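You operate a simulated robot arm through the tools that you are given. There is no shell and no other tool.

You are at the controls of a simulated robot arm. One attempt, no reset.

TASK
Close the white and yellow peg guides to about 80 mm and lay the green stack in the red gap.
Fine: lock the white dot and yellow dot thumbscrews again.

It is judged by the outcome, as a careful person would: the job done as asked, and still so three seconds after it is handed in. It fails if anything else is knocked over, pushed out of place, dropped, spilled or broken.

THE ROBOT
A 6-joint arm with a three-finger gripper, fixed in place. Base frame: the origin is at the foot of the arm, x ahead of it, y to its left, z up. Lengths are in mm, angles in degrees, forces in N, time in s.
Its first joint turns from -166.0 to 166.0 degrees. Payload 4.89 kg.
The tool frame sits at the grasp point between the pads (the TCP): z along the fingers, y along the line on which they close. The tips reach 30 mm beyond it. Largest opening 164 mm; the body of the gripper starts 125 mm behind the TCP.
Orientation is told as [roll, pitch, yaw] about the base's x, y, z axes, in that order, counted from this pose: with the fingers straight down and closing along the base's y, the tool's x points along the base's -x, its y along +y and its z along -z.

THE INTERFACE
- The arm moves only by the tool drive_tool. Its argument "increments" is a list of rows, each a list of 6 numbers: the shift along the tool's x, y, z in mm, then the turn, a rotation vector about the tool's x, y, z in degrees. In form: [[tx, ty, tz, rx, ry, rz], ...]. A call has 1 to 20 rows; each row shifts and turns the commanded pose from where the row before left it, along the tool's axes as they then stand. "claw" is the closure in counts, from 0 (fully open) to 255 (shut), set as the call begins (left out, the last holds). Rows are played at 5 a second. More than 50 mm and 8.6 degrees between two rows, or a gripper value outside its range, and nothing of the call is played. Where a pose cannot be reached the arm comes as near as it can. A force on the tool above 40 N (or 10 N above the force at the start of the call, whichever is more), or a blocked arm, ends the call early, and 0.2 s more pass. The fingers move at their own pace (about 108 mm/s each) and stop on an object; they squeeze with about 29 N. The grip force told is the motor's: it shows also when the fingers shut on nothing. Time passes only in rows, and 0.2 s behind the last, so rows that do not move let the fingers close. The reply holds the time, the measured pose of the TCP, the force on the tool along the base axes, the opening and the grip force, in the units named above and with some noise, with the torque about the TCP (base axes, N m) and any sound that the robot's microphone picked up.
- Cameras (640 x 400 px; columns grow to the right, rows downward): "scene" is fixed at [49.3, -499.7, 1418.4]; the picture's right is [-0.62, -0.79, 0.00], its down [-0.66, 0.51, -0.55] and it looks along [0.43, -0.34, -0.83] (base axes); focal length 214 px, centre (320, 200). "wrist" rides on the gripper at [76, -2, -152] in the tool frame; the picture's right is [0.02, 1.00, 0.00], its down [-0.88, 0.02, -0.47] and it looks along [-0.47, 0.01, 0.88] (tool axes); focal length 247 px, centre (320, 200). There is no depth. A picture from a camera that has moved, and an enlarged one, comes with that camera's place and axes in the base frame and with its lens.
- get_image(camera): a new picture of that camera. The clock stands still meanwhile.
- raise_lower(by): slides the trunk up (or, below 0, down) by that many mm; the arm rides with it, the base frame stays. It gives what a move gives, with no picture.
- inspect(camera, box): a new picture of the part [left, top, right, bottom] of that camera's present view, enlarged. The clock stands still meanwhile.
- finish_job(): hands the job in; it is judged then, once.

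Places have to be worked out from the pictures, the camera data and where the tool is seen. Open the gripper and draw the arm clear of the work before you hand the job in, unless the task says otherwise.

The tools are called after "Emit:" by a JSON object that holds its "method" and its "body". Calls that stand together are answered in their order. drive_tool: Moves the arm, as the interface text tells. Its arguments: {"type":"object","properties":{"increments":{"type":"array","items":{"type":"array","items":{"type":"number"}}},"claw":{"type":"number"}},"required":["increments"]} The other tools are called the same way: raise_lower (by) slides the trunk up or down; get_image (camera) takes a picture; inspect (camera, box) takes an enlarged picture of a part of a camera's view; finish_job () hands the job in.

At the start:

```text
time_s: 0.0
position: [281.9, -416.3, 1181.1]
orientation: [0.0, 0.1, 0.0]
force: [-0.6, -0.7, 1.0]
torque: [-0.01, 0.02, -0.02]
gripper_width: 164.1
grasp_force: 0.0
trunk travel left (down, up): [-175.0, 215.0]
```

scene: 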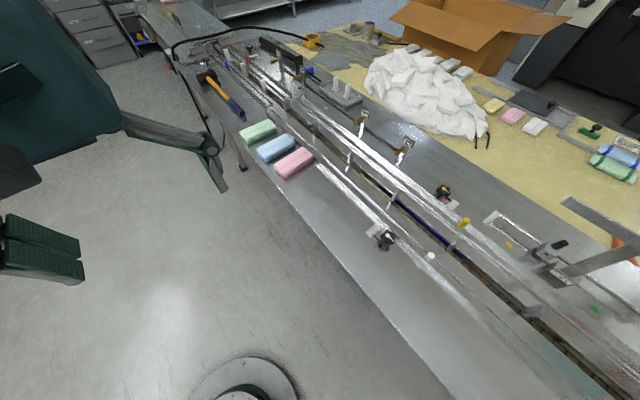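
wrist: 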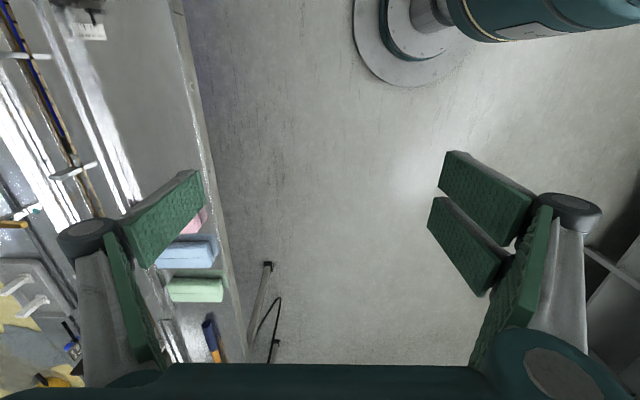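

I'll start by looking closely at the scene to understand the guides, thumbscrews, stack, and gap.

Emit:
{"method": "inspect", "body": {"camera": "scene", "box": [340, 160, 500, 260]}}

Emit:
{"method": "inspect", "body": {"camera": "scene", "box": [220, 100, 380, 200]}}

Emit:
{"method": "inspect", "body": {"camera": "scene", "box": [480, 200, 640, 300]}}

Emit:
{"method": "inspect", "body": {"camera": "scene", "box": [480, 280, 640, 380]}}

Emit:
{"method": "inspect", "body": {"camera": "scene", "box": [480, 80, 640, 180]}}

Emit:
{"method": "inspect", "body": {"camera": "scene", "box": [180, 20, 340, 120]}}

```text
4.00 times, centred on (420, 210) of scene
camera zoom: at [49.3, -499.7, 1418.4], right [-0.62, -0.79, 0.0], down [-0.66, 0.51, -0.55], along [0.43, -0.34, -0.83], focal length 858 px, centre (-80, 160)
```

zoom: 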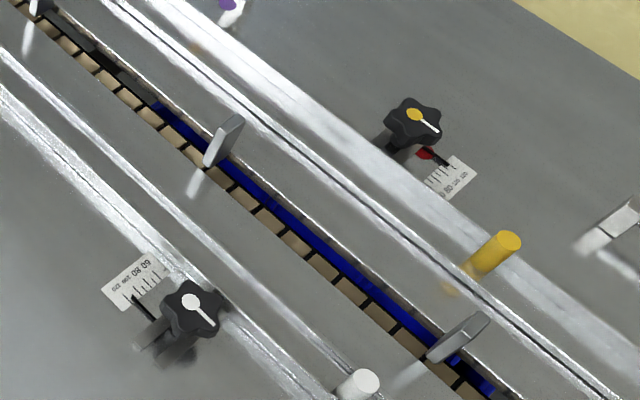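

```text
4.00 times, centred on (300, 150) of scene
camera zoom: at [49.3, -499.7, 1418.4], right [-0.62, -0.79, 0.0], down [-0.66, 0.51, -0.55], along [0.43, -0.34, -0.83], focal length 858 px, centre (400, 400)
```

zoom: 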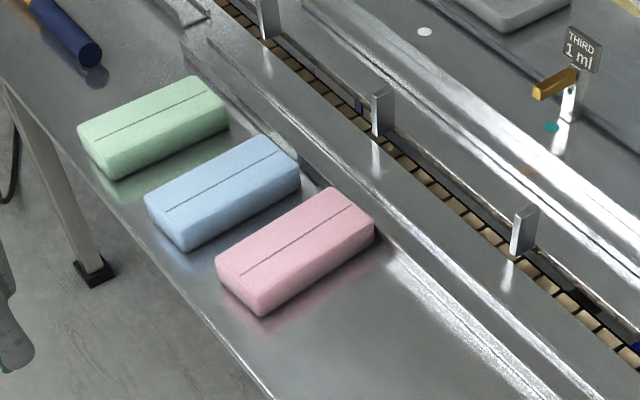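

```text
4.00 times, centred on (560, 250) of scene
camera zoom: at [49.3, -499.7, 1418.4], right [-0.62, -0.79, 0.0], down [-0.66, 0.51, -0.55], along [0.43, -0.34, -0.83], focal length 858 px, centre (-640, 0)
```

zoom: 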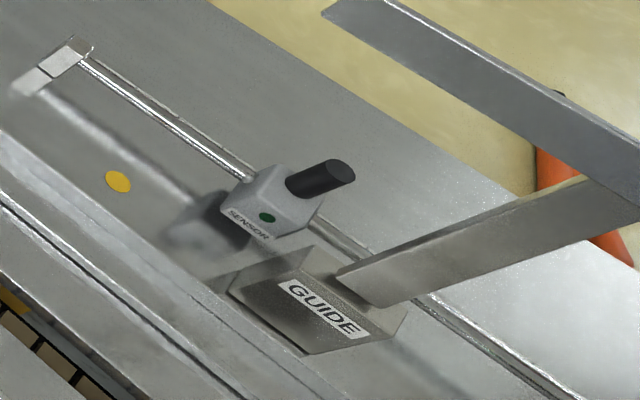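

```text
4.00 times, centred on (560, 330) of scene
camera zoom: at [49.3, -499.7, 1418.4], right [-0.62, -0.79, 0.0], down [-0.66, 0.51, -0.55], along [0.43, -0.34, -0.83], focal length 858 px, centre (-640, -320)
```

zoom: 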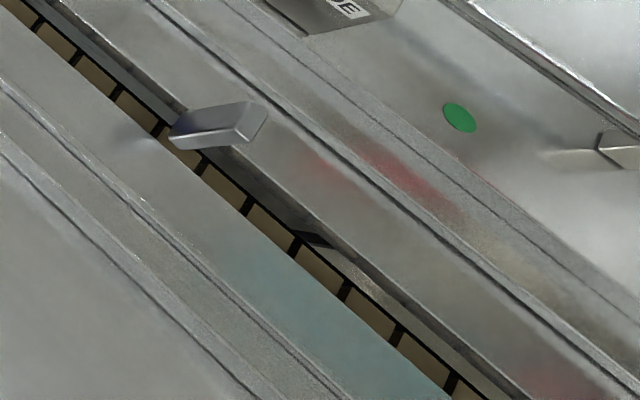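

```text
4.00 times, centred on (560, 130) of scene
camera zoom: at [49.3, -499.7, 1418.4], right [-0.62, -0.79, 0.0], down [-0.66, 0.51, -0.55], along [0.43, -0.34, -0.83], focal length 858 px, centre (-640, 480)
```

zoom: 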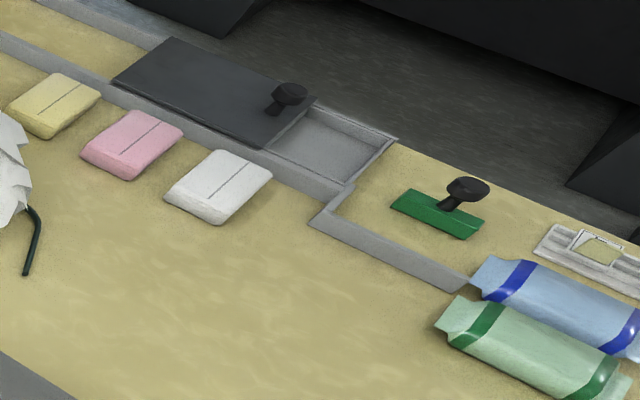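

```text
4.00 times, centred on (260, 70) of scene
camera zoom: at [49.3, -499.7, 1418.4], right [-0.62, -0.79, 0.0], down [-0.66, 0.51, -0.55], along [0.43, -0.34, -0.83], focal length 858 px, centre (560, 720)
```

zoom: 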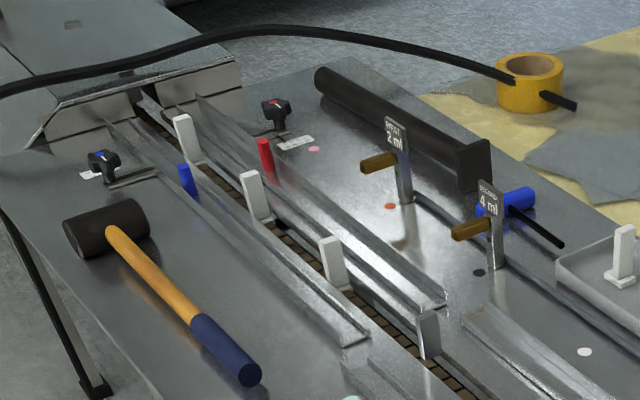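

The machine runs along x at about y≈-890, with the pegs and knobs on either side. I'm zooming tighter on the scales, knobs and conveyor channel.

Emit:
{"method": "inspect", "body": {"camera": "scene", "box": [360, 215, 408, 245]}}

Emit:
{"method": "inspect", "body": {"camera": "scene", "box": [424, 180, 472, 210]}}

Emit:
{"method": "inspect", "body": {"camera": "scene", "box": [240, 80, 400, 180]}}

Emit:
{"method": "inspect", "body": {"camera": "scene", "box": [400, 220, 560, 320]}}

Emit:
{"method": "inspect", "body": {"camera": "scene", "box": [196, 38, 260, 78]}}

Emit:
{"method": "inspect", "body": {"camera": "wrist", "box": [0, 0, 256, 160]}}

```text
13.33 times, centred on (384, 230) of scene
camera zoom: at [49.3, -499.7, 1418.4], right [-0.62, -0.79, 0.0], down [-0.66, 0.51, -0.55], along [0.43, -0.34, -0.83], focal length 2860 px, centre (-533, -200)
```

zoom: 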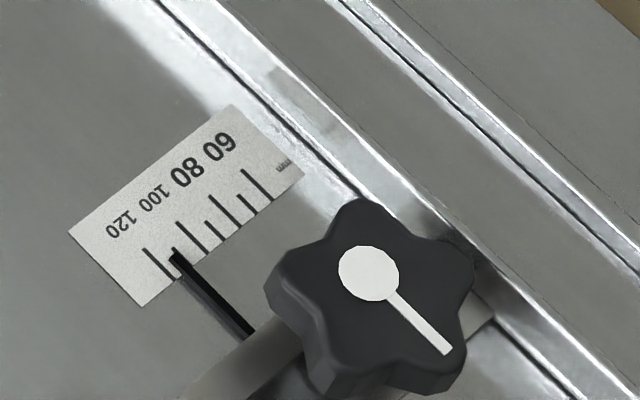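

```text
13.33 times, centred on (448, 195) of scene
camera zoom: at [49.3, -499.7, 1418.4], right [-0.62, -0.79, 0.0], down [-0.66, 0.51, -0.55], along [0.43, -0.34, -0.83], focal length 2860 px, centre (-1387, 267)
```

zoom: 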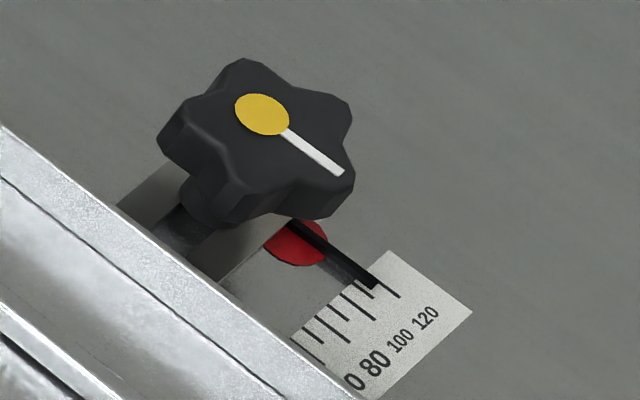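

```text
4.00 times, centred on (320, 130) of scene
camera zoom: at [49.3, -499.7, 1418.4], right [-0.62, -0.79, 0.0], down [-0.66, 0.51, -0.55], along [0.43, -0.34, -0.83], focal length 858 px, centre (320, 480)
```

zoom: 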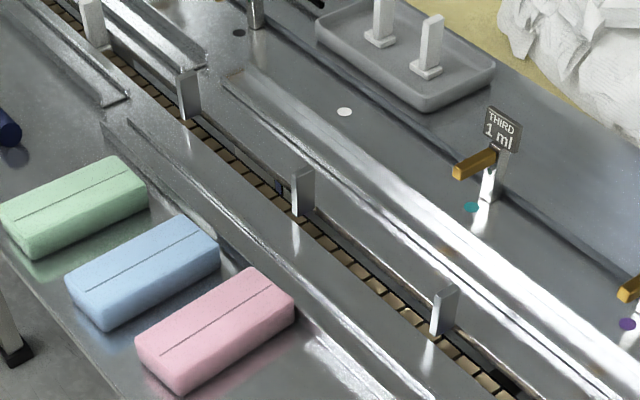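

```text
4.00 times, centred on (480, 270) of scene
camera zoom: at [49.3, -499.7, 1418.4], right [-0.62, -0.79, 0.0], down [-0.66, 0.51, -0.55], along [0.43, -0.34, -0.83], focal length 858 px, centre (-320, -80)
```

zoom: 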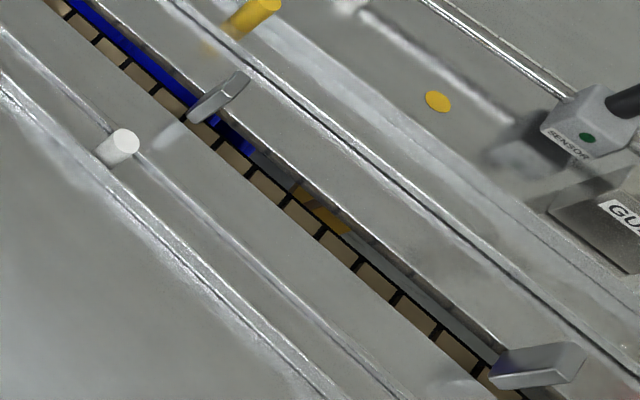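

```text
10.00 times, centred on (228, 58) of scene
camera zoom: at [49.3, -499.7, 1418.4], right [-0.62, -0.79, 0.0], down [-0.66, 0.51, -0.55], along [0.43, -0.34, -0.83], focal length 2145 px, centre (1240, 1620)
```

zoom: 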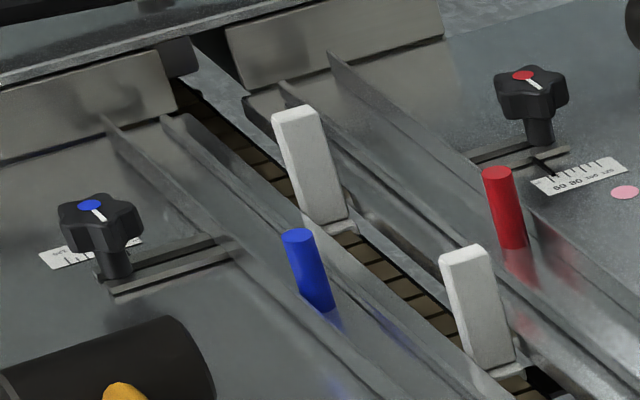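

```text
2.50 times, centred on (128, 80) of wrist
camera zoom: at [207.8, -417.4, 1334.1], right [-0.02, 1.0, 0.0], down [0.88, 0.02, 0.47], along [0.47, 0.01, -0.88], focal length 617 px, centre (800, 500)
```

zoom: 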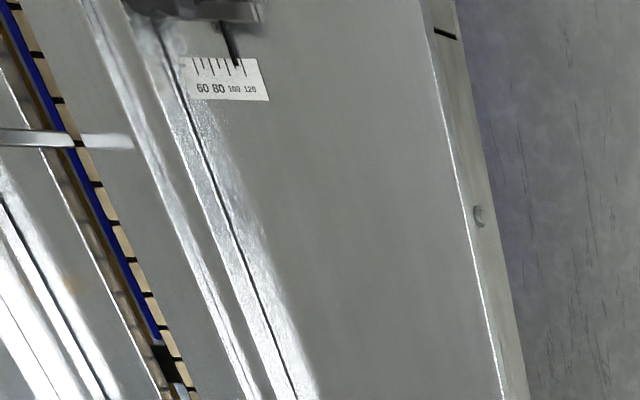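

Table is at z≈855; the coloured dots sit at y≈-1048 every 200 mm, each centred between two lugs (red dot x≈98, between lugs at x≈0 and 200). I'll move the wrist camera above the white/yellow knobs for a closer view, staying high.

Emit:
{"method": "drive_tool", "body": {"increments": [[18.5, -38.6, 2.5, 0, 0, 0], [18.5, -38.6, 2.5, 0, 0, 0], [18.5, -38.6, 2.5, 0, 0, 0], [18.5, -38.6, 2.5, 0, 0, 0], [18.5, -38.6, 2.5, 0, 0, 0], [18.5, -38.6, 2.5, 0, 0, 0], [18.5, -38.6, 2.5, 0, 0, 0], [18.5, -38.6, 2.5, 0, 0, 0], [18.5, -38.6, 2.5, 0, 0, 0], [18.5, -38.6, 2.5, 0, 0, 0], [18.5, -38.6, 2.5, 0, 0, 0], [18.5, -38.6, 2.5, 0, 0, 0]]}}

Emit:
{"method": "get_image", "body": {"camera": "wrist"}}

Emit:
{"method": "get_image", "body": {"camera": "scene"}}

```text
time_s: 2.6
position: [59.8, -878.0, 1151.4]
orientation: [-0.1, 0.0, 0.0]
force: [0.9, 1.1, 1.3]
torque: [-0.24, 0.03, -0.01]
gripper_width: 164.1
grasp_force: 0.0
trunk travel left (down, up): [-175.0, 215.0]
```

```text
taken
camera wrist: at [-14.1, -879.6, 1304.4], right [-0.02, 1.0, 0.0], down [0.88, 0.02, 0.47], along [0.47, 0.01, -0.88], focal length 247 px, centre (320, 200)
```

wrist: 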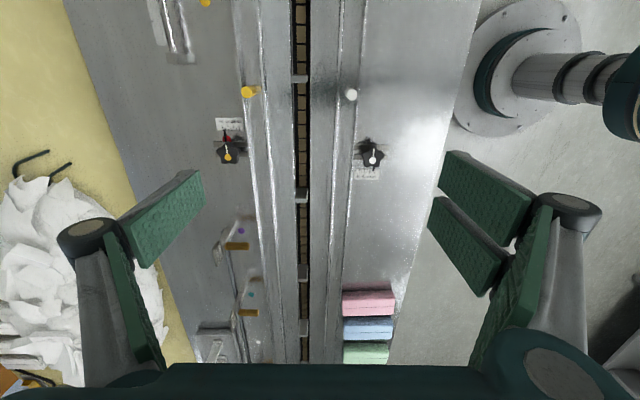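

```text
taken
```

scene: 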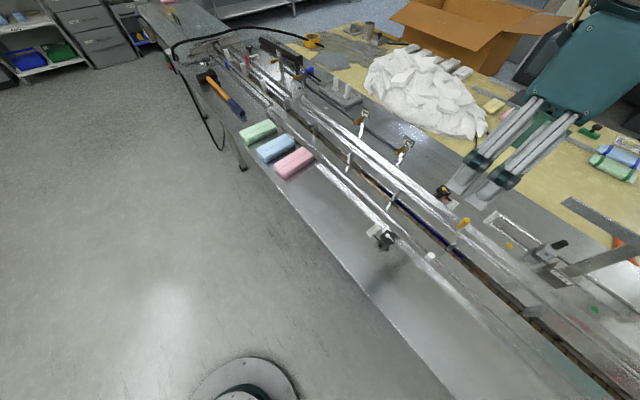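

Emit:
{"method": "inspect", "body": {"camera": "wrist", "box": [200, 60, 420, 200]}}

Emit:
{"method": "inspect", "body": {"camera": "wrist", "box": [200, 110, 264, 150]}}

Emit:
{"method": "inspect", "body": {"camera": "wrist", "box": [340, 140, 404, 180]}}

Emit:
{"method": "inspect", "body": {"camera": "wrist", "box": [310, 270, 438, 350]}}

```text
2.86 times, centred on (310, 130) of wrist
camera zoom: at [-14.1, -879.6, 1304.4], right [-0.02, 1.0, 0.0], down [0.88, 0.02, 0.47], along [0.47, 0.01, -0.88], focal length 706 px, centre (349, 400)
```

zoom: 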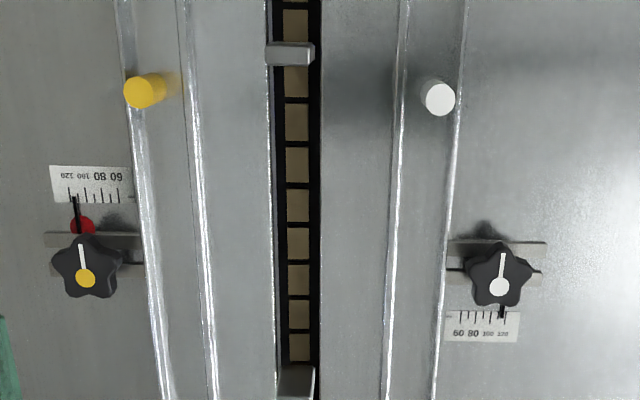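

```text
10.00 times, centred on (232, 130) of wrist
camera zoom: at [-14.1, -879.6, 1304.4], right [-0.02, 1.0, 0.0], down [0.88, 0.02, 0.47], along [0.47, 0.01, -0.88], focal length 2470 px, centre (1200, 900)
```

zoom: 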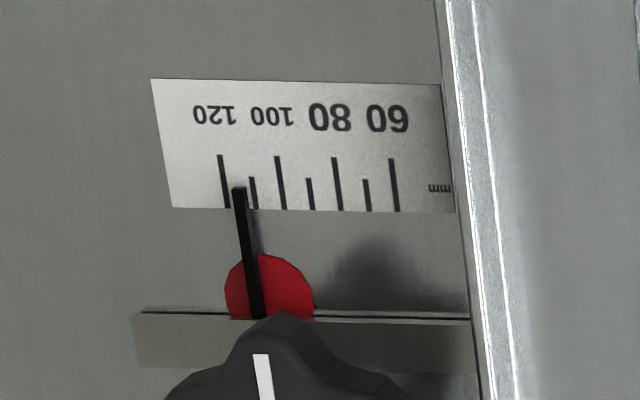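

```text
10.00 times, centred on (372, 160) of wrist
camera zoom: at [-14.1, -879.6, 1304.4], right [-0.02, 1.0, 0.0], down [0.88, 0.02, 0.47], along [0.47, 0.01, -0.88], focal length 2470 px, centre (-200, 600)
```

zoom: 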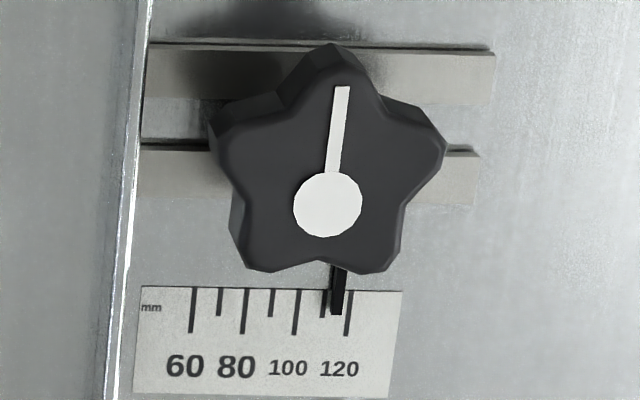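

```text
5.00 times, centred on (374, 310) of wrist
camera zoom: at [-14.1, -879.6, 1304.4], right [-0.02, 1.0, 0.0], down [0.88, 0.02, 0.47], along [0.47, 0.01, -0.88], focal length 1235 px, centre (50, -350)
```

zoom: 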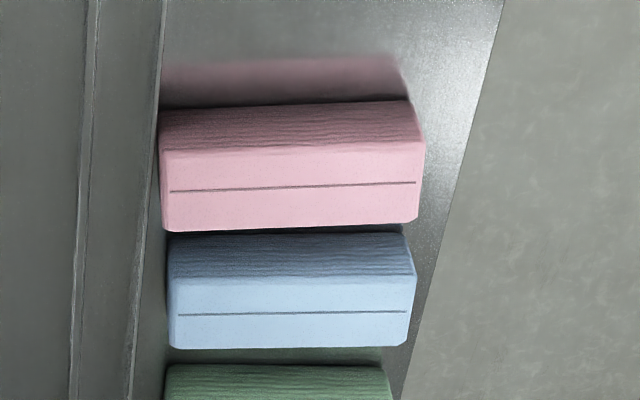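

White knob top ≈[123,-785,895], yellow knob ≈[122,-1034,895], white peg ≈[19,-830,891], yellow peg ≈[18,-986,897]; both pointers read ~115. The yellow knob is near the reach limit, so I'm testing reach over it at a safe height.

Emit:
{"method": "drive_tool", "body": {"increments": [[-15.5, -39.2, 12.5, 0, 0, 0], [-15.5, -39.2, 12.5, 0, 0, 0], [-15.5, -39.2, 12.5, 0, 0, 0], [-15.5, -39.2, 12.5, 0, 0, 0], [0, 0, 0, 0, 0, 0]]}}

Emit:
{"method": "get_image", "body": {"camera": "wrist"}}

Emit:
{"method": "get_image", "body": {"camera": "scene"}}

```text
time_s: 3.8
position: [119.7, -1038.4, 1100.9]
orientation: [0.0, 0.1, 0.0]
force: [0.2, -0.9, -0.9]
torque: [0.13, 0.0, 0.03]
gripper_width: 163.7
grasp_force: 0.0
trunk travel left (down, up): [-175.0, 215.0]
```

```text
taken
camera wrist: at [46.3, -1039.9, 1253.0], right [-0.02, 1.0, 0.0], down [0.88, 0.02, 0.47], along [0.47, 0.01, -0.88], focal length 247 px, centre (320, 200)
```

wrist: 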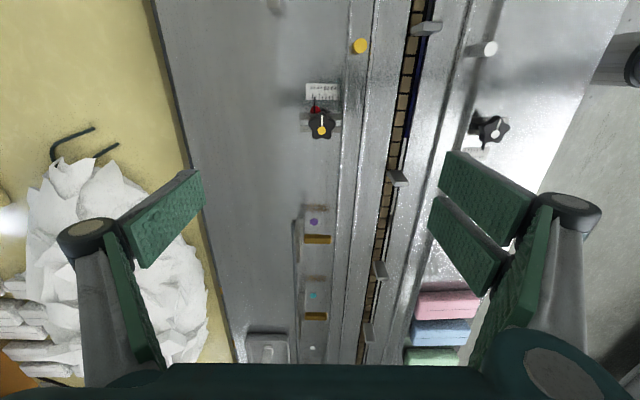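

```text
taken
```

scene: 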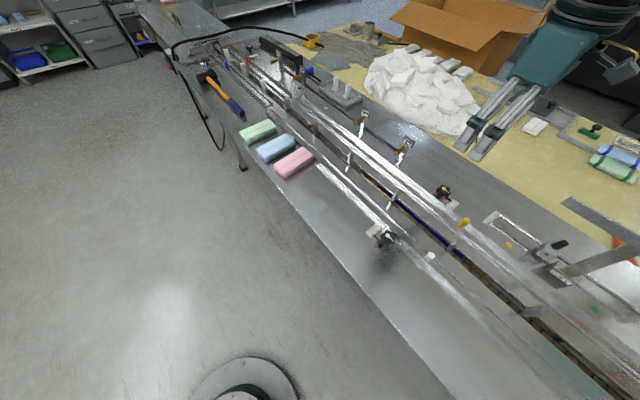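

The arm reached r≈1045 at z=1100 with the present trunk. I'll raise the tool 100 mm and then lower the trunk fully to gain reach near the table.

Emit:
{"method": "drive_tool", "body": {"increments": [[0, 0, -40, 0, 0, 0], [0, 0, -40, 0, 0, 0], [0, 0, -20, 0, 0, 0], [0, 0, 0, 0, 0, 0]]}}

Emit:
{"method": "raise_lower", "body": {"by": -175}}

Emit:
{"method": "get_image", "body": {"camera": "wrist"}}

```text
time_s: 4.8
position: [122.9, -1036.0, 1202.7]
orientation: [-0.1, 0.0, 0.0]
force: [-0.2, 0.8, 0.1]
torque: [-0.02, -0.01, 0.03]
gripper_width: 164.0
grasp_force: 0.0
trunk travel left (down, up): [-175.0, 215.0]
```

```text
time_s: 6.8
position: [122.1, -1036.8, 1026.6]
orientation: [0.0, 0.0, 0.0]
force: [-0.4, 0.7, -0.1]
torque: [-0.01, 0.03, 0.02]
gripper_width: 163.8
grasp_force: 0.0
trunk travel left (down, up): [0.0, 390.0]
```

```text
taken
camera wrist: at [47.8, -1038.4, 1179.7], right [-0.02, 1.0, 0.0], down [0.88, 0.02, 0.47], along [0.47, 0.01, -0.88], focal length 247 px, centre (320, 200)
```

wrist: 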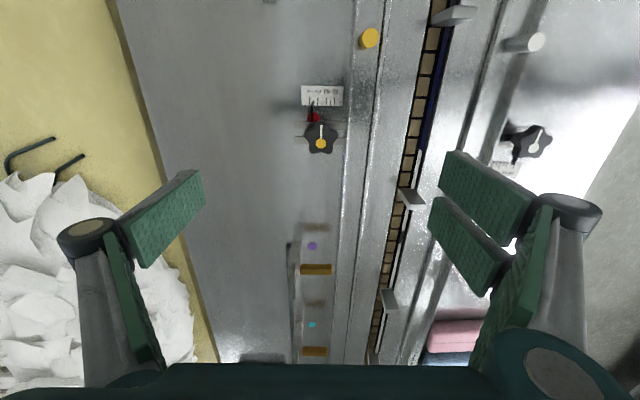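

Emit:
{"method": "inspect", "body": {"camera": "wrist", "box": [280, 0, 472, 120]}}

Emit:
{"method": "inspect", "body": {"camera": "wrist", "box": [288, 80, 352, 160]}}

Emit:
{"method": "inspect", "body": {"camera": "wrist", "box": [280, 160, 472, 280]}}

```text
3.33 times, centred on (376, 60) of wrist
camera zoom: at [47.8, -1038.4, 1179.7], right [-0.02, 1.0, 0.0], down [0.88, 0.02, 0.47], along [0.47, 0.01, -0.88], focal length 823 px, centre (133, 667)
```

zoom: 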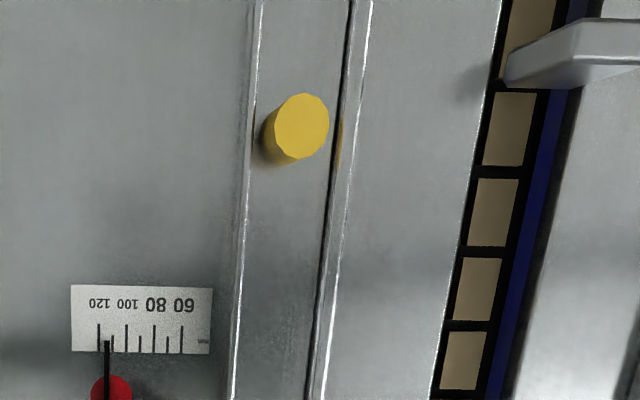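

```text
5.00 times, centred on (320, 120) of wrist
camera zoom: at [47.8, -1038.4, 1179.7], right [-0.02, 1.0, 0.0], down [0.88, 0.02, 0.47], along [0.47, 0.01, -0.88], focal length 1235 px, centre (320, 600)
```

zoom: 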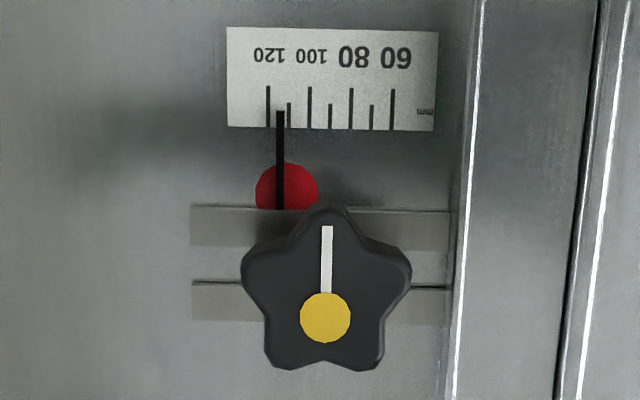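

```text
3.33 times, centred on (376, 220) of wrist
camera zoom: at [47.8, -1038.4, 1179.7], right [-0.02, 1.0, 0.0], down [0.88, 0.02, 0.47], along [0.47, 0.01, -0.88], focal length 823 px, centre (133, 133)
```

zoom: 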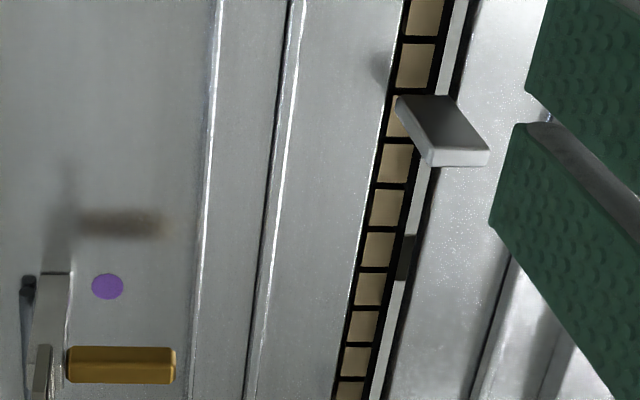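

Guide tops sit about z≈872 and the knob body about 875–895. I'll part-close the gripper to about 60 mm and go down over the yellow knob to z≈960 to check alignment.

Emit:
{"method": "drive_tool", "body": {"claw": 158, "increments": [[-1.5, 1, 25, 0, 0, 0], [-1, 0, 25, 0, 0, 0], [0, 0, 16, 0, 0, 0], [0, 0, 0, 0, 0, 0]]}}

Emit:
{"method": "get_image", "body": {"camera": "wrist"}}

Emit:
{"method": "inspect", "body": {"camera": "scene", "box": [400, 140, 496, 200]}}

```text
time_s: 7.8
position: [125.8, -1036.0, 961.2]
orientation: [0.0, 0.0, 0.1]
force: [-0.4, 1.0, 0.3]
torque: [0.03, 0.03, 0.0]
gripper_width: 62.2
grasp_force: 0.0
trunk travel left (down, up): [0.0, 390.0]
```

```text
taken
camera wrist: at [50.5, -1037.3, 1113.5], right [-0.02, 1.0, 0.0], down [0.88, 0.02, 0.47], along [0.47, 0.01, -0.88], focal length 247 px, centre (320, 200)
```

wrist: 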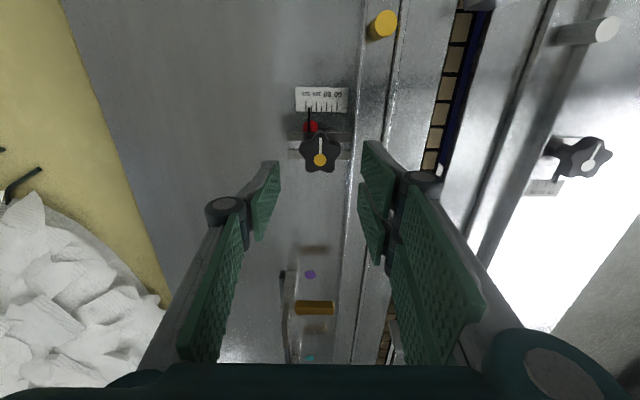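

```text
6.67 times, centred on (448, 170) of scene
camera zoom: at [49.3, -499.7, 1418.4], right [-0.62, -0.79, 0.0], down [-0.66, 0.51, -0.55], along [0.43, -0.34, -0.83], focal length 1430 px, centre (-533, 400)
```

zoom: 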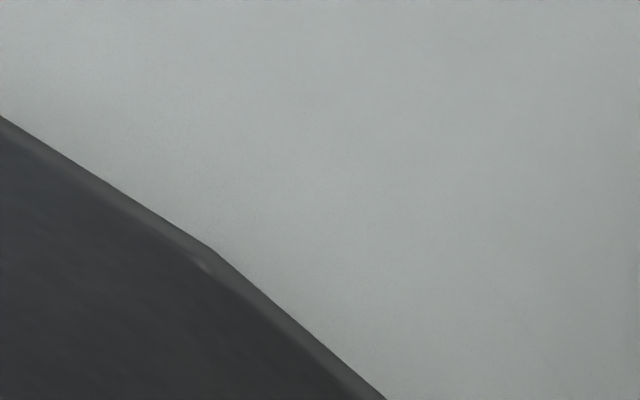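

Knob is centred on the tool axis (expected row 161, seen 160). Descending to TCP z≈910 so that tips reach ≈880, then I'll check before closing.

Emit:
{"method": "drive_tool", "body": {"increments": [[0, 0, 15, 0, 0, 0], [0, 0, 15, 0, 0, 0], [0, 0, 12, 0, 0, 0], [0, 0, 9, 0, 0, 0], [0, 0, 0, 0, 0, 0]]}}

Emit:
{"method": "get_image", "body": {"camera": "wrist"}}

```text
time_s: 9.0
position: [126.5, -1035.3, 909.0]
orientation: [0.0, -0.1, 0.0]
force: [-0.6, 0.9, 0.0]
torque: [-0.03, -0.02, -0.03]
gripper_width: 62.6
grasp_force: 0.0
trunk travel left (down, up): [0.0, 390.0]
```

```text
taken
camera wrist: at [51.7, -1037.7, 1061.7], right [-0.02, 1.0, 0.0], down [0.88, 0.02, 0.47], along [0.47, 0.01, -0.88], focal length 247 px, centre (320, 200)
```

wrist: 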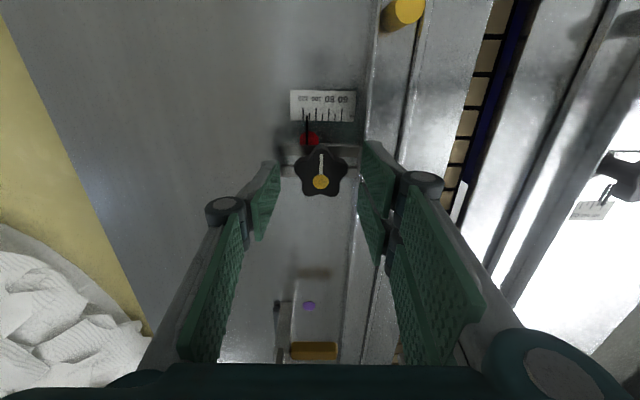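

Reach is fine (z=909, no contact force). I'll nudge 1.5 mm toward −x to centre, and close on the knob.

Emit:
{"method": "drive_tool", "body": {"claw": 255, "increments": [[1.5, 0, 0, 0, 0, 0], [0, 0, 0, 0, 0, 0], [0, 0, 0, 0, 0, 0], [0, 0, 0, 0, 0, 0]]}}

Emit:
{"method": "get_image", "body": {"camera": "wrist"}}

```text
time_s: 10.0
position: [125.4, -1035.1, 908.7]
orientation: [0.1, 0.0, 0.0]
force: [10.5, 11.1, -8.6]
torque: [0.28, -0.7, -0.03]
gripper_width: 36.6
grasp_force: 45.0
trunk travel left (down, up): [0.0, 390.0]
```

```text
taken
camera wrist: at [51.0, -1037.3, 1061.7], right [-0.02, 1.0, 0.0], down [0.88, 0.02, 0.47], along [0.47, 0.01, -0.88], focal length 247 px, centre (320, 200)
```

wrist: 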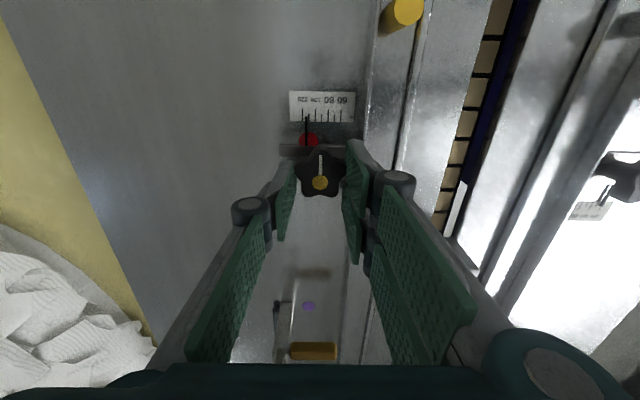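

Knob is gripped (36.6 mm). Now turning it counter-clockwise seen from above (negative about tool z) about 30° first to see torque and sounds.

Emit:
{"method": "drive_tool", "body": {"increments": [[0, 0, 0, 0, 0, -6], [0, 0, 0, 0, 0, -6], [0, 0, 0, 0, 0, -6], [0, 0, 0, 0, 0, -6], [0, 0, 0, 0, 0, -6]]}}

Emit:
{"method": "get_image", "body": {"camera": "wrist"}}

```text
time_s: 10.6
position: [124.6, -1033.3, 909.0]
orientation: [0.1, -0.1, 11.5]
force: [6.2, 6.4, -1.4]
torque: [0.24, 0.14, -0.03]
gripper_width: 36.9
grasp_force: 45.8
trunk travel left (down, up): [0.0, 390.0]
stopped in row 3: the force on the tool passed its limit at 42 N (the readings are from after the stop); the commanded pose is now the measured one
```

```text
taken
camera wrist: at [52.7, -1051.8, 1061.7], right [-0.22, 0.98, 0.0], down [0.86, 0.19, 0.47], along [0.46, 0.11, -0.88], focal length 247 px, centre (320, 200)
```

wrist: 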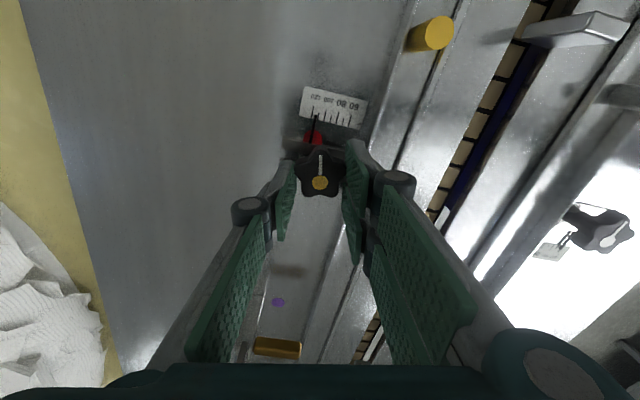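

The knob turned with the gripper by 11.5°, but lateral force built up from slight axis offset (force toward +x,+y). I'll shift about 1 mm to +x,+y to relieve and read the force.

Emit:
{"method": "drive_tool", "body": {"increments": [[-1.2, 0.8, 0, 0, 0, 0], [0, 0, 0, 0, 0, 0]]}}

```text
time_s: 11.2
position: [125.9, -1033.4, 909.4]
orientation: [0.1, -0.1, 11.5]
force: [-0.4, -10.4, 6.3]
torque: [-0.25, -0.39, 0.01]
gripper_width: 36.9
grasp_force: 44.8
trunk travel left (down, up): [0.0, 390.0]
```

Emit:
{"method": "drive_tool", "body": {"increments": [[0, -0.6, 0, 0, 0, 0], [0, 0.21, 0, 0, 0, -6], [0, 0.21, 0, 0, 0, -6]]}}

```text
time_s: 12.0
position: [124.1, -1033.0, 908.8]
orientation: [0.1, -0.1, 23.5]
force: [-5.5, -1.7, 8.3]
torque: [-0.06, 0.89, 0.0]
gripper_width: 37.0
grasp_force: 45.3
trunk travel left (down, up): [0.0, 390.0]
```

Compensated rotation keeps the forces low. Continuing the loosening turn.

Emit:
{"method": "drive_tool", "body": {"increments": [[0, 0.21, 0, 0, 0, -6], [0, 0.21, 0, 0, 0, -6], [0, 0.21, 0, 0, 0, -6], [0, 0.21, 0, 0, 0, -6]]}}

Emit:
{"method": "get_image", "body": {"camera": "wrist"}}

```text
time_s: 13.0
position: [124.5, -1030.7, 909.5]
orientation: [0.2, -0.2, 46.3]
force: [-3.1, 7.0, 0.7]
torque: [0.48, 0.26, -0.05]
gripper_width: 37.0
grasp_force: 45.0
trunk travel left (down, up): [0.0, 390.0]
stopped in row 4: the force on the tool passed its limit at 43 N (the readings are from after the stop); the commanded pose is now the measured one
```

```text
taken
camera wrist: at [74.3, -1088.9, 1061.5], right [-0.74, 0.68, 0.0], down [0.6, 0.65, 0.48], along [0.32, 0.35, -0.88], focal length 247 px, centre (320, 200)
```

wrist: 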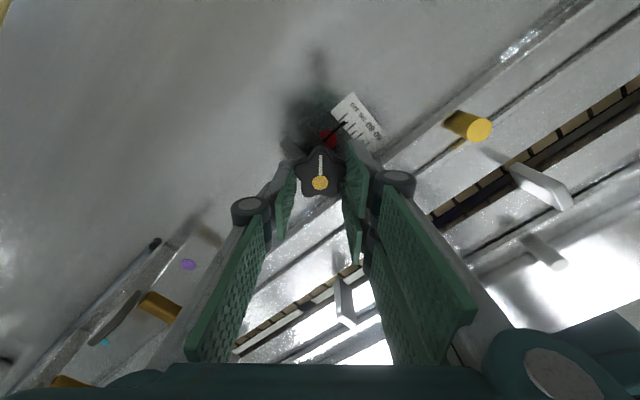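

Emit:
{"method": "drive_tool", "body": {"increments": [[0, 0, 0, 0, 0, 0]]}}

Emit:
{"method": "drive_tool", "body": {"increments": [[0, 0, 0, 0, 0, -3]]}}

Emit:
{"method": "inspect", "body": {"camera": "wrist", "box": [280, 80, 408, 200]}}

```text
time_s: 13.4
position: [124.2, -1031.3, 908.6]
orientation: [0.2, -0.4, 46.2]
force: [-5.5, 10.6, 0.4]
torque: [0.48, 0.27, -0.08]
gripper_width: 36.7
grasp_force: 45.0
trunk travel left (down, up): [0.0, 390.0]
```

```text
time_s: 13.8
position: [123.4, -1031.6, 909.2]
orientation: [0.2, -0.3, 49.4]
force: [-7.4, 22.1, -2.6]
torque: [0.13, 0.72, -0.09]
gripper_width: 36.9
grasp_force: 45.0
trunk travel left (down, up): [0.0, 390.0]
```

```text
3.33 times, centred on (344, 140) of wrist
camera zoom: at [77.1, -1091.3, 1061.5], right [-0.77, 0.64, 0.0], down [0.56, 0.68, 0.48], along [0.3, 0.37, -0.88], focal length 823 px, centre (240, 400)
```

zoom: 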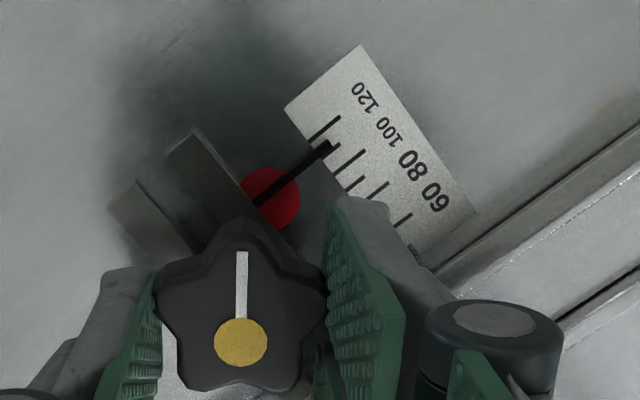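

The knob's turned ~49° and the pointer seems to have shifted slightly (~112), hinting that it may be loose. Testing by easing the knob +y a few mm while gripped, watching force.

Emit:
{"method": "drive_tool", "body": {"increments": [[-0.76, 0.65, 0, 0, 0, 0], [-0.76, 0.65, 0, 0, 0, 0], [-0.76, 0.65, 0, 0, 0, 0]]}}

Emit:
{"method": "inspect", "body": {"camera": "wrist", "box": [280, 80, 408, 200]}}

```text
time_s: 14.6
position: [124.6, -1031.3, 909.2]
orientation: [0.0, -0.1, 49.3]
force: [-7.1, -39.4, 10.3]
torque: [-1.36, 0.14, 0.11]
gripper_width: 36.6
grasp_force: 45.0
trunk travel left (down, up): [0.0, 390.0]
```

```text
3.33 times, centred on (344, 140) of wrist
camera zoom: at [77.0, -1090.6, 1061.7], right [-0.77, 0.64, 0.0], down [0.56, 0.68, 0.47], along [0.3, 0.37, -0.88], focal length 823 px, centre (240, 400)
```

zoom: 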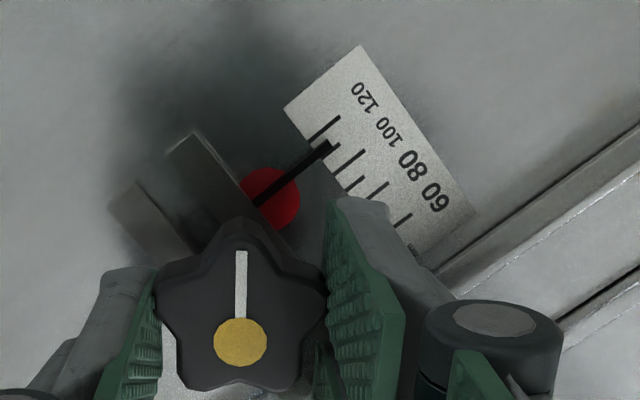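

Still firm (−39 N at +3 mm), so it's not loose yet. Relieving the load and continuing to turn in small steps with force nulling.

Emit:
{"method": "drive_tool", "body": {"increments": [[0.76, -0.65, 0, 0, 0, 0], [0.6, -0.5, 0, 0, 0, 0], [0, 0, 0, 0, 0, 0]]}}

Emit:
{"method": "drive_tool", "body": {"increments": [[0, 0.2, 0, 0, 0, -4]]}}

```text
time_s: 15.4
position: [124.1, -1032.0, 908.9]
orientation: [0.2, -0.2, 49.4]
force: [-5.3, -31.4, 18.1]
torque: [-0.97, 0.31, 0.08]
gripper_width: 36.5
grasp_force: 45.2
trunk travel left (down, up): [0.0, 390.0]
```

```text
time_s: 15.8
position: [123.0, -1031.5, 908.9]
orientation: [0.1, -0.2, 53.3]
force: [-6.0, -33.3, 18.4]
torque: [-0.85, 0.06, 0.1]
gripper_width: 37.0
grasp_force: 44.9
trunk travel left (down, up): [0.0, 390.0]
```

Emit:
{"method": "drive_tool", "body": {"increments": [[0, 0, 0, 0, 0, 0], [0, 0, 0, 0, 0, 0]]}}

Emit:
{"method": "inspect", "body": {"camera": "wrist", "box": [280, 80, 408, 200]}}

```text
time_s: 16.4
position: [122.1, -1030.0, 908.9]
orientation: [0.2, -0.2, 53.3]
force: [-6.7, -34.2, 20.9]
torque: [-1.08, 0.26, 0.07]
gripper_width: 36.6
grasp_force: 45.0
trunk travel left (down, up): [0.0, 390.0]
```

```text
3.33 times, centred on (344, 140) of wrist
camera zoom: at [81.1, -1093.9, 1061.4], right [-0.81, 0.58, 0.0], down [0.51, 0.72, 0.48], along [0.27, 0.39, -0.88], focal length 823 px, centre (240, 400)
```

zoom: 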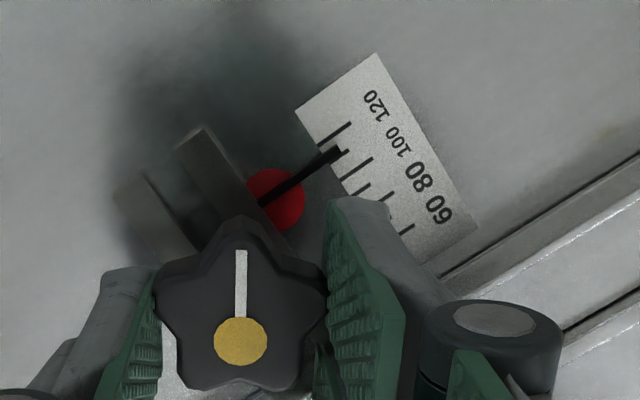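

Emit:
{"method": "drive_tool", "body": {"increments": [[0.8, -0.6, 0, 0, 0, 0], [0.4, -0.3, 0, 0, 0, 0], [0, 0, 0, 0, 0, 0]]}}

```text
time_s: 17.2
position: [123.3, -1031.3, 909.1]
orientation: [0.2, -0.3, 53.3]
force: [-13.5, -1.2, 10.4]
torque: [0.04, 0.56, -0.04]
gripper_width: 36.7
grasp_force: 45.0
trunk travel left (down, up): [0.0, 390.0]
```

Emit:
{"method": "drive_tool", "body": {"increments": [[0.36, 0.48, 0, 0, 0, 0], [0, 0.15, 0, 0, 0, -4], [0, 0.15, 0, 0, 0, -4]]}}

```text
time_s: 18.0
position: [122.1, -1030.5, 909.6]
orientation: [0.2, -0.3, 61.3]
force: [-14.9, 34.9, -10.8]
torque: [0.88, 0.44, -0.15]
gripper_width: 36.9
grasp_force: 45.1
trunk travel left (down, up): [0.0, 390.0]
```

Emit:
{"method": "drive_tool", "body": {"increments": [[-0.7, 0.4, 0, 0, 0, 0], [-0.5, 0.3, 0, 0, 0, 0], [0, 0, 0, 0, 0, 0]]}}

Emit:
{"method": "get_image", "body": {"camera": "wrist"}}

```text
time_s: 18.8
position: [122.5, -1030.2, 909.2]
orientation: [0.1, -0.2, 61.3]
force: [-11.5, 14.9, 0.2]
torque: [0.59, 0.1, -0.1]
gripper_width: 36.8
grasp_force: 45.2
trunk travel left (down, up): [0.0, 390.0]
```

```text
taken
camera wrist: at [89.5, -1098.9, 1061.4], right [-0.89, 0.46, 0.0], down [0.41, 0.78, 0.48], along [0.22, 0.42, -0.88], focal length 247 px, centre (320, 200)
```

wrist: 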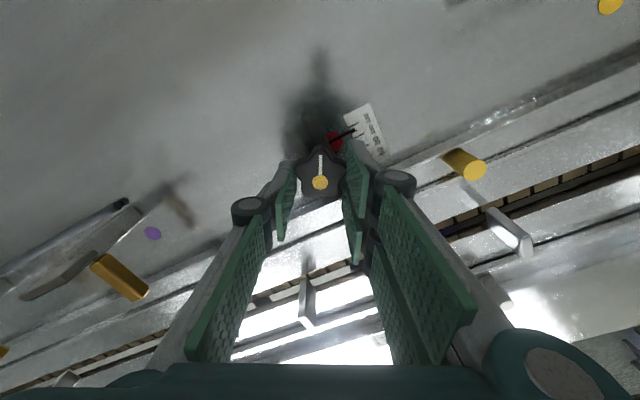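

Emit:
{"method": "drive_tool", "body": {"increments": [[-0.37, 0.78, 0, 0, 0, 0], [-0.57, 0.42, 0, 0, 0, -4], [-0.57, 0.42, 0, 0, 0, -4]]}}

```text
time_s: 19.6
position: [123.1, -1029.5, 909.1]
orientation: [-0.1, -0.2, 69.3]
force: [-8.3, -34.1, 19.5]
torque: [-1.1, 0.25, 0.08]
gripper_width: 36.9
grasp_force: 45.0
trunk travel left (down, up): [0.0, 390.0]
```

Emit:
{"method": "drive_tool", "body": {"increments": [[0.75, -0.28, 0, 0, 0, 0], [0.75, -0.28, 0, 0, 0, 0], [0, 0, 0, 0, 0, 0]]}}

Emit:
{"method": "drive_tool", "body": {"increments": [[0, 0.1, 0, 0, 0, -4]]}}

```text
time_s: 20.4
position: [122.5, -1029.1, 909.3]
orientation: [0.0, -0.3, 69.2]
force: [-13.1, -8.5, 9.8]
torque: [-0.35, 0.53, -0.04]
gripper_width: 36.6
grasp_force: 45.3
trunk travel left (down, up): [0.0, 390.0]
```

```text
time_s: 20.8
position: [121.3, -1029.6, 907.3]
orientation: [0.0, -0.3, 73.3]
force: [-17.2, -2.7, 5.3]
torque: [0.41, 0.55, -0.1]
gripper_width: 36.6
grasp_force: 45.2
trunk travel left (down, up): [0.0, 390.0]
```

Fitting the zero-force positions, the knob axis is actually ~5.7 mm further along tool +x (≈[119.7,−1035]), so I've been holding it at the pad edges. I'll release, recentre and take a look.

Emit:
{"method": "drive_tool", "body": {"claw": 165, "increments": [[0, 0, 0, 0, 0, 0], [0, 0, 0, 0, 0, 0], [3, 0, 0, 0, 0, 0], [2.7, 0, 0, 0, 0, 0], [0, 0, 0, 0, 0, 0]]}}

Emit:
{"method": "get_image", "body": {"camera": "wrist"}}

Emit:
{"method": "inspect", "body": {"camera": "wrist", "box": [280, 80, 408, 200]}}

```text
time_s: 22.0
position: [121.5, -1034.8, 908.2]
orientation: [0.1, -0.3, 73.4]
force: [0.1, 0.0, 0.4]
torque: [0.01, 0.02, 0.02]
gripper_width: 57.9
grasp_force: 0.0
trunk travel left (down, up): [0.0, 390.0]
```

```text
taken
camera wrist: at [102.8, -1109.9, 1061.3], right [-0.96, 0.27, 0.0], down [0.23, 0.85, 0.48], along [0.13, 0.46, -0.88], focal length 247 px, centre (320, 200)
```

wrist: 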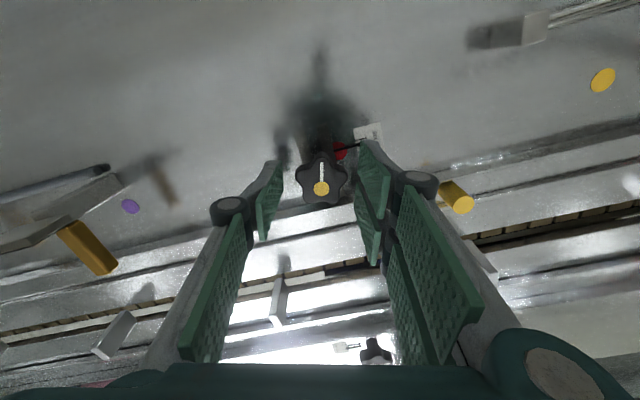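

```text
3.33 times, centred on (344, 140) of wrist
camera zoom: at [102.8, -1109.9, 1061.3], right [-0.96, 0.27, 0.0], down [0.23, 0.85, 0.48], along [0.13, 0.46, -0.88], focal length 823 px, centre (240, 400)
```

zoom: 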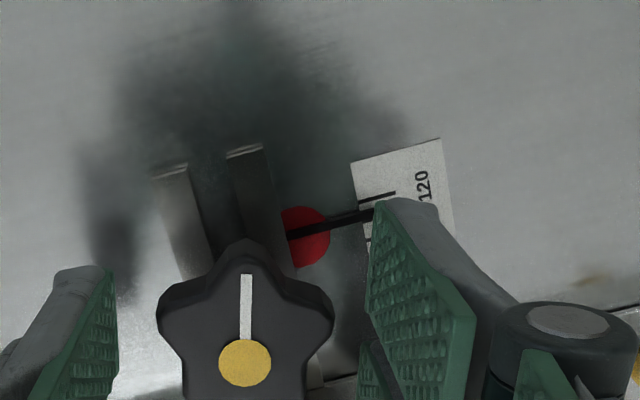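

Camera geometry against the fingertips now shows the knob top is nearer z≈903 and the tool is properly centred on it. Regripping and turning on to about 93°, then testing whether it's loose.

Emit:
{"method": "drive_tool", "body": {"claw": 255, "increments": [[0, 0, 0, 0, 0, 0], [0, 0, 0, 0, 0, 0], [0, 0, 0, 0, 0, 0]]}}

Emit:
{"method": "drive_tool", "body": {"increments": [[0, 0, 0, 0, 0, -5], [0, 0, 0, 0, 0, -5]]}}

```text
time_s: 22.8
position: [119.9, -1034.6, 909.4]
orientation: [0.1, -0.3, 73.4]
force: [-12.7, 11.5, -8.2]
torque: [0.3, 0.46, -0.02]
gripper_width: 37.0
grasp_force: 45.4
trunk travel left (down, up): [0.0, 390.0]
```

```text
time_s: 23.4
position: [119.8, -1034.8, 909.3]
orientation: [0.1, -0.3, 83.3]
force: [-18.2, 16.5, -8.8]
torque: [0.54, 0.68, 0.0]
gripper_width: 37.0
grasp_force: 44.9
trunk travel left (down, up): [0.0, 390.0]
```

Emit:
{"method": "drive_tool", "body": {"increments": [[-0.6, 0.87, 0, 0, 0, 0], [0, 0, 0, 0, 0, -5], [0, 0, 0, 0, 0, -5]]}}

Emit:
{"method": "inspect", "body": {"camera": "wrist", "box": [260, 80, 420, 200]}}

```text
time_s: 24.2
position: [120.0, -1035.3, 908.5]
orientation: [0.2, -0.3, 87.6]
force: [-36.2, -6.3, 1.5]
torque: [-0.41, 1.12, -0.02]
gripper_width: 36.9
grasp_force: 44.8
out of reach, approached as far as the arm can: row 2, 3
trunk travel left (down, up): [0.0, 390.0]
```

```text
3.33 times, centred on (340, 140) of wrist
camera zoom: at [121.1, -1112.1, 1061.4], right [-1.0, 0.02, 0.0], down [0.02, 0.88, 0.48], along [0.01, 0.48, -0.88], focal length 823 px, centre (253, 400)
```

zoom: 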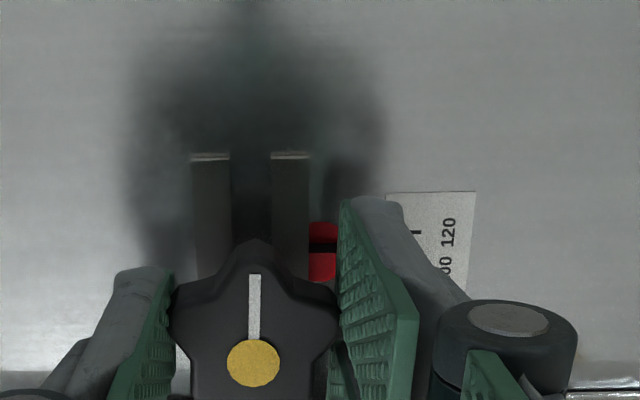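

Joint limit reached at yaw ≈88°; knob is turned ~88° (line now toward −y). Relieving the x force and testing the slide in +y.

Emit:
{"method": "drive_tool", "body": {"increments": [[0, 1.6, 0, 0, 0, 0], [0, 0, 0, 0, 0, 0]]}}

Emit:
{"method": "drive_tool", "body": {"increments": [[-1, 0, 0, 0, 0, 0], [-1, 0, 0, 0, 0, 0], [-1, 0, 0, 0, 0, 0]]}}

Emit:
{"method": "get_image", "body": {"camera": "wrist"}}

```text
time_s: 24.8
position: [120.4, -1034.2, 909.4]
orientation: [0.3, -0.2, 87.5]
force: [-36.9, -12.7, 1.6]
torque: [-1.23, 1.14, -0.01]
gripper_width: 36.8
grasp_force: 45.2
trunk travel left (down, up): [0.0, 390.0]
```

```text
time_s: 25.3
position: [119.6, -1033.6, 908.6]
orientation: [0.3, -0.2, 87.5]
force: [-9.5, -6.0, -0.3]
torque: [-0.27, -0.42, -0.01]
gripper_width: 37.0
grasp_force: 44.7
trunk travel left (down, up): [0.0, 390.0]
stopped in row 2: the force on the tool passed its limit at 51 N (the readings are from after the stop); the commanded pose is now the measured one
```

```text
taken
camera wrist: at [121.1, -1111.6, 1061.5], right [-1.0, 0.02, 0.0], down [0.02, 0.88, 0.47], along [0.01, 0.47, -0.88], focal length 247 px, centre (320, 200)
```

wrist: 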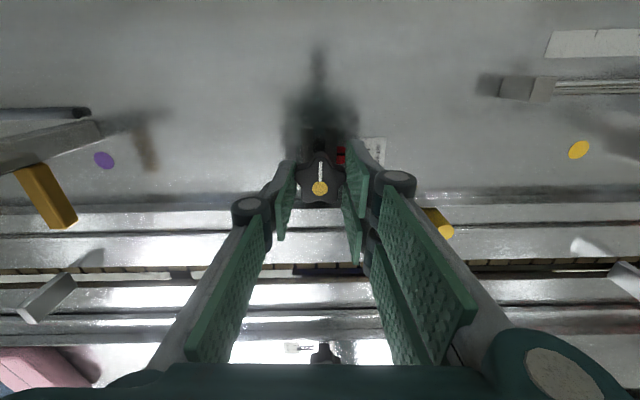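

Emit:
{"method": "drive_tool", "body": {"increments": [[-0.7, 0.3, 0, 0, 0, 0], [-0.7, 0, 0, 0, 0, 0], [0, 0, 0, 0, 0, 0]]}}

```text
time_s: 26.0
position: [120.9, -1033.8, 909.6]
orientation: [0.3, 0.1, 87.5]
force: [-0.1, -4.8, -4.9]
torque: [-0.7, 0.11, -0.01]
gripper_width: 37.0
grasp_force: 44.5
trunk travel left (down, up): [0.0, 390.0]
stopped in row 3: the force on the tool passed its limit at 41 N (the readings are from after the stop); the commanded pose is now the measured one
```

Still firm, so more turns are needed. I'll release, recentre, wind the gripper back 144° (two lobe pitches) around the knob, and regrip.

Emit:
{"method": "drive_tool", "body": {"claw": 165, "increments": [[0, 0, 0, 0, 0, 0], [0, 0, 0, 0, 0, 0], [1.8, 0, 0, 0, 0, 0], [0, 0, 0, 0, 0, 8], [0, 0, 0, 0, 0, 8], [0, 0, 0, 0, 0, 8], [0, 0, 0, 0, 0, 8], [0, 0, 0, 0, 0, 8], [0, 0, 0, 0, 0, 8], [0, 0, 0, 0, 0, 8], [0, 0, 0, 0, 0, 8], [0, 0, 0, 0, 0, 8]]}}

Emit:
{"method": "get_image", "body": {"camera": "wrist"}}

```text
time_s: 28.6
position: [120.0, -1036.7, 911.0]
orientation: [0.0, 0.3, 15.4]
force: [-0.9, -0.5, -0.5]
torque: [0.02, 0.01, -0.02]
gripper_width: 58.0
grasp_force: 0.0
trunk travel left (down, up): [0.0, 390.0]
```

```text
taken
camera wrist: at [49.3, -1057.8, 1062.9], right [-0.29, 0.96, 0.0], down [0.85, 0.25, 0.47], along [0.45, 0.13, -0.88], focal length 247 px, centre (320, 200)
```

wrist: 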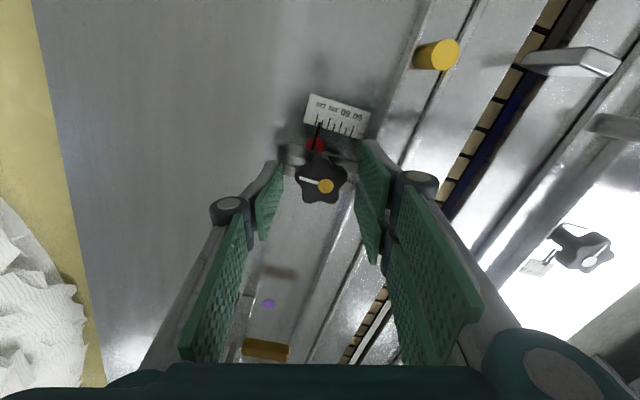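

Knob sits ~4 mm off toward tool +y. Recentring and winding back another 72°.

Emit:
{"method": "drive_tool", "body": {"increments": [[2, 3.5, 0, 0, 0, 0], [0, 0, 0, 0, 0, 8], [0, 0, 0, 0, 0, 8], [0, 0, 0, 0, 0, 8], [0, 0, 0, 0, 0, 8], [0, 0, 0, 0, 0, 8], [0, 0, 0, 0, 0, 8], [0, 0, 0, 0, 0, 8], [0, 0, 0, 0, 0, 8], [0, 0, 0, 0, 0, 8]]}}

Emit:
{"method": "get_image", "body": {"camera": "wrist"}}

```text
time_s: 30.8
position: [117.5, -1032.8, 910.1]
orientation: [-0.2, 0.1, -56.6]
force: [0.2, -0.7, 0.3]
torque: [0.02, 0.0, -0.01]
gripper_width: 58.3
grasp_force: 0.1
trunk travel left (down, up): [0.0, 390.0]
```

```text
taken
camera wrist: at [76.0, -970.0, 1062.8], right [0.82, 0.57, 0.0], down [0.5, -0.72, 0.47], along [0.26, -0.39, -0.88], focal length 247 px, centre (320, 200)
```

wrist: 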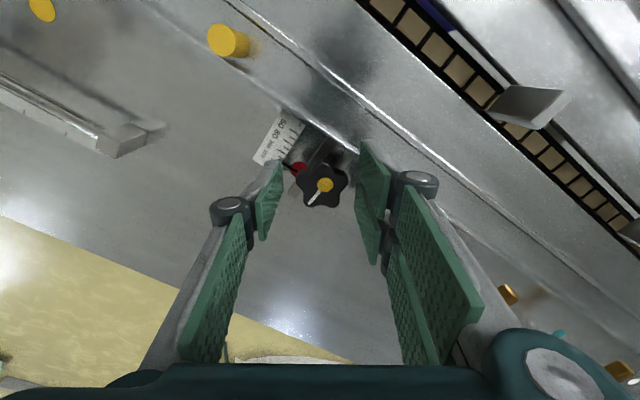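

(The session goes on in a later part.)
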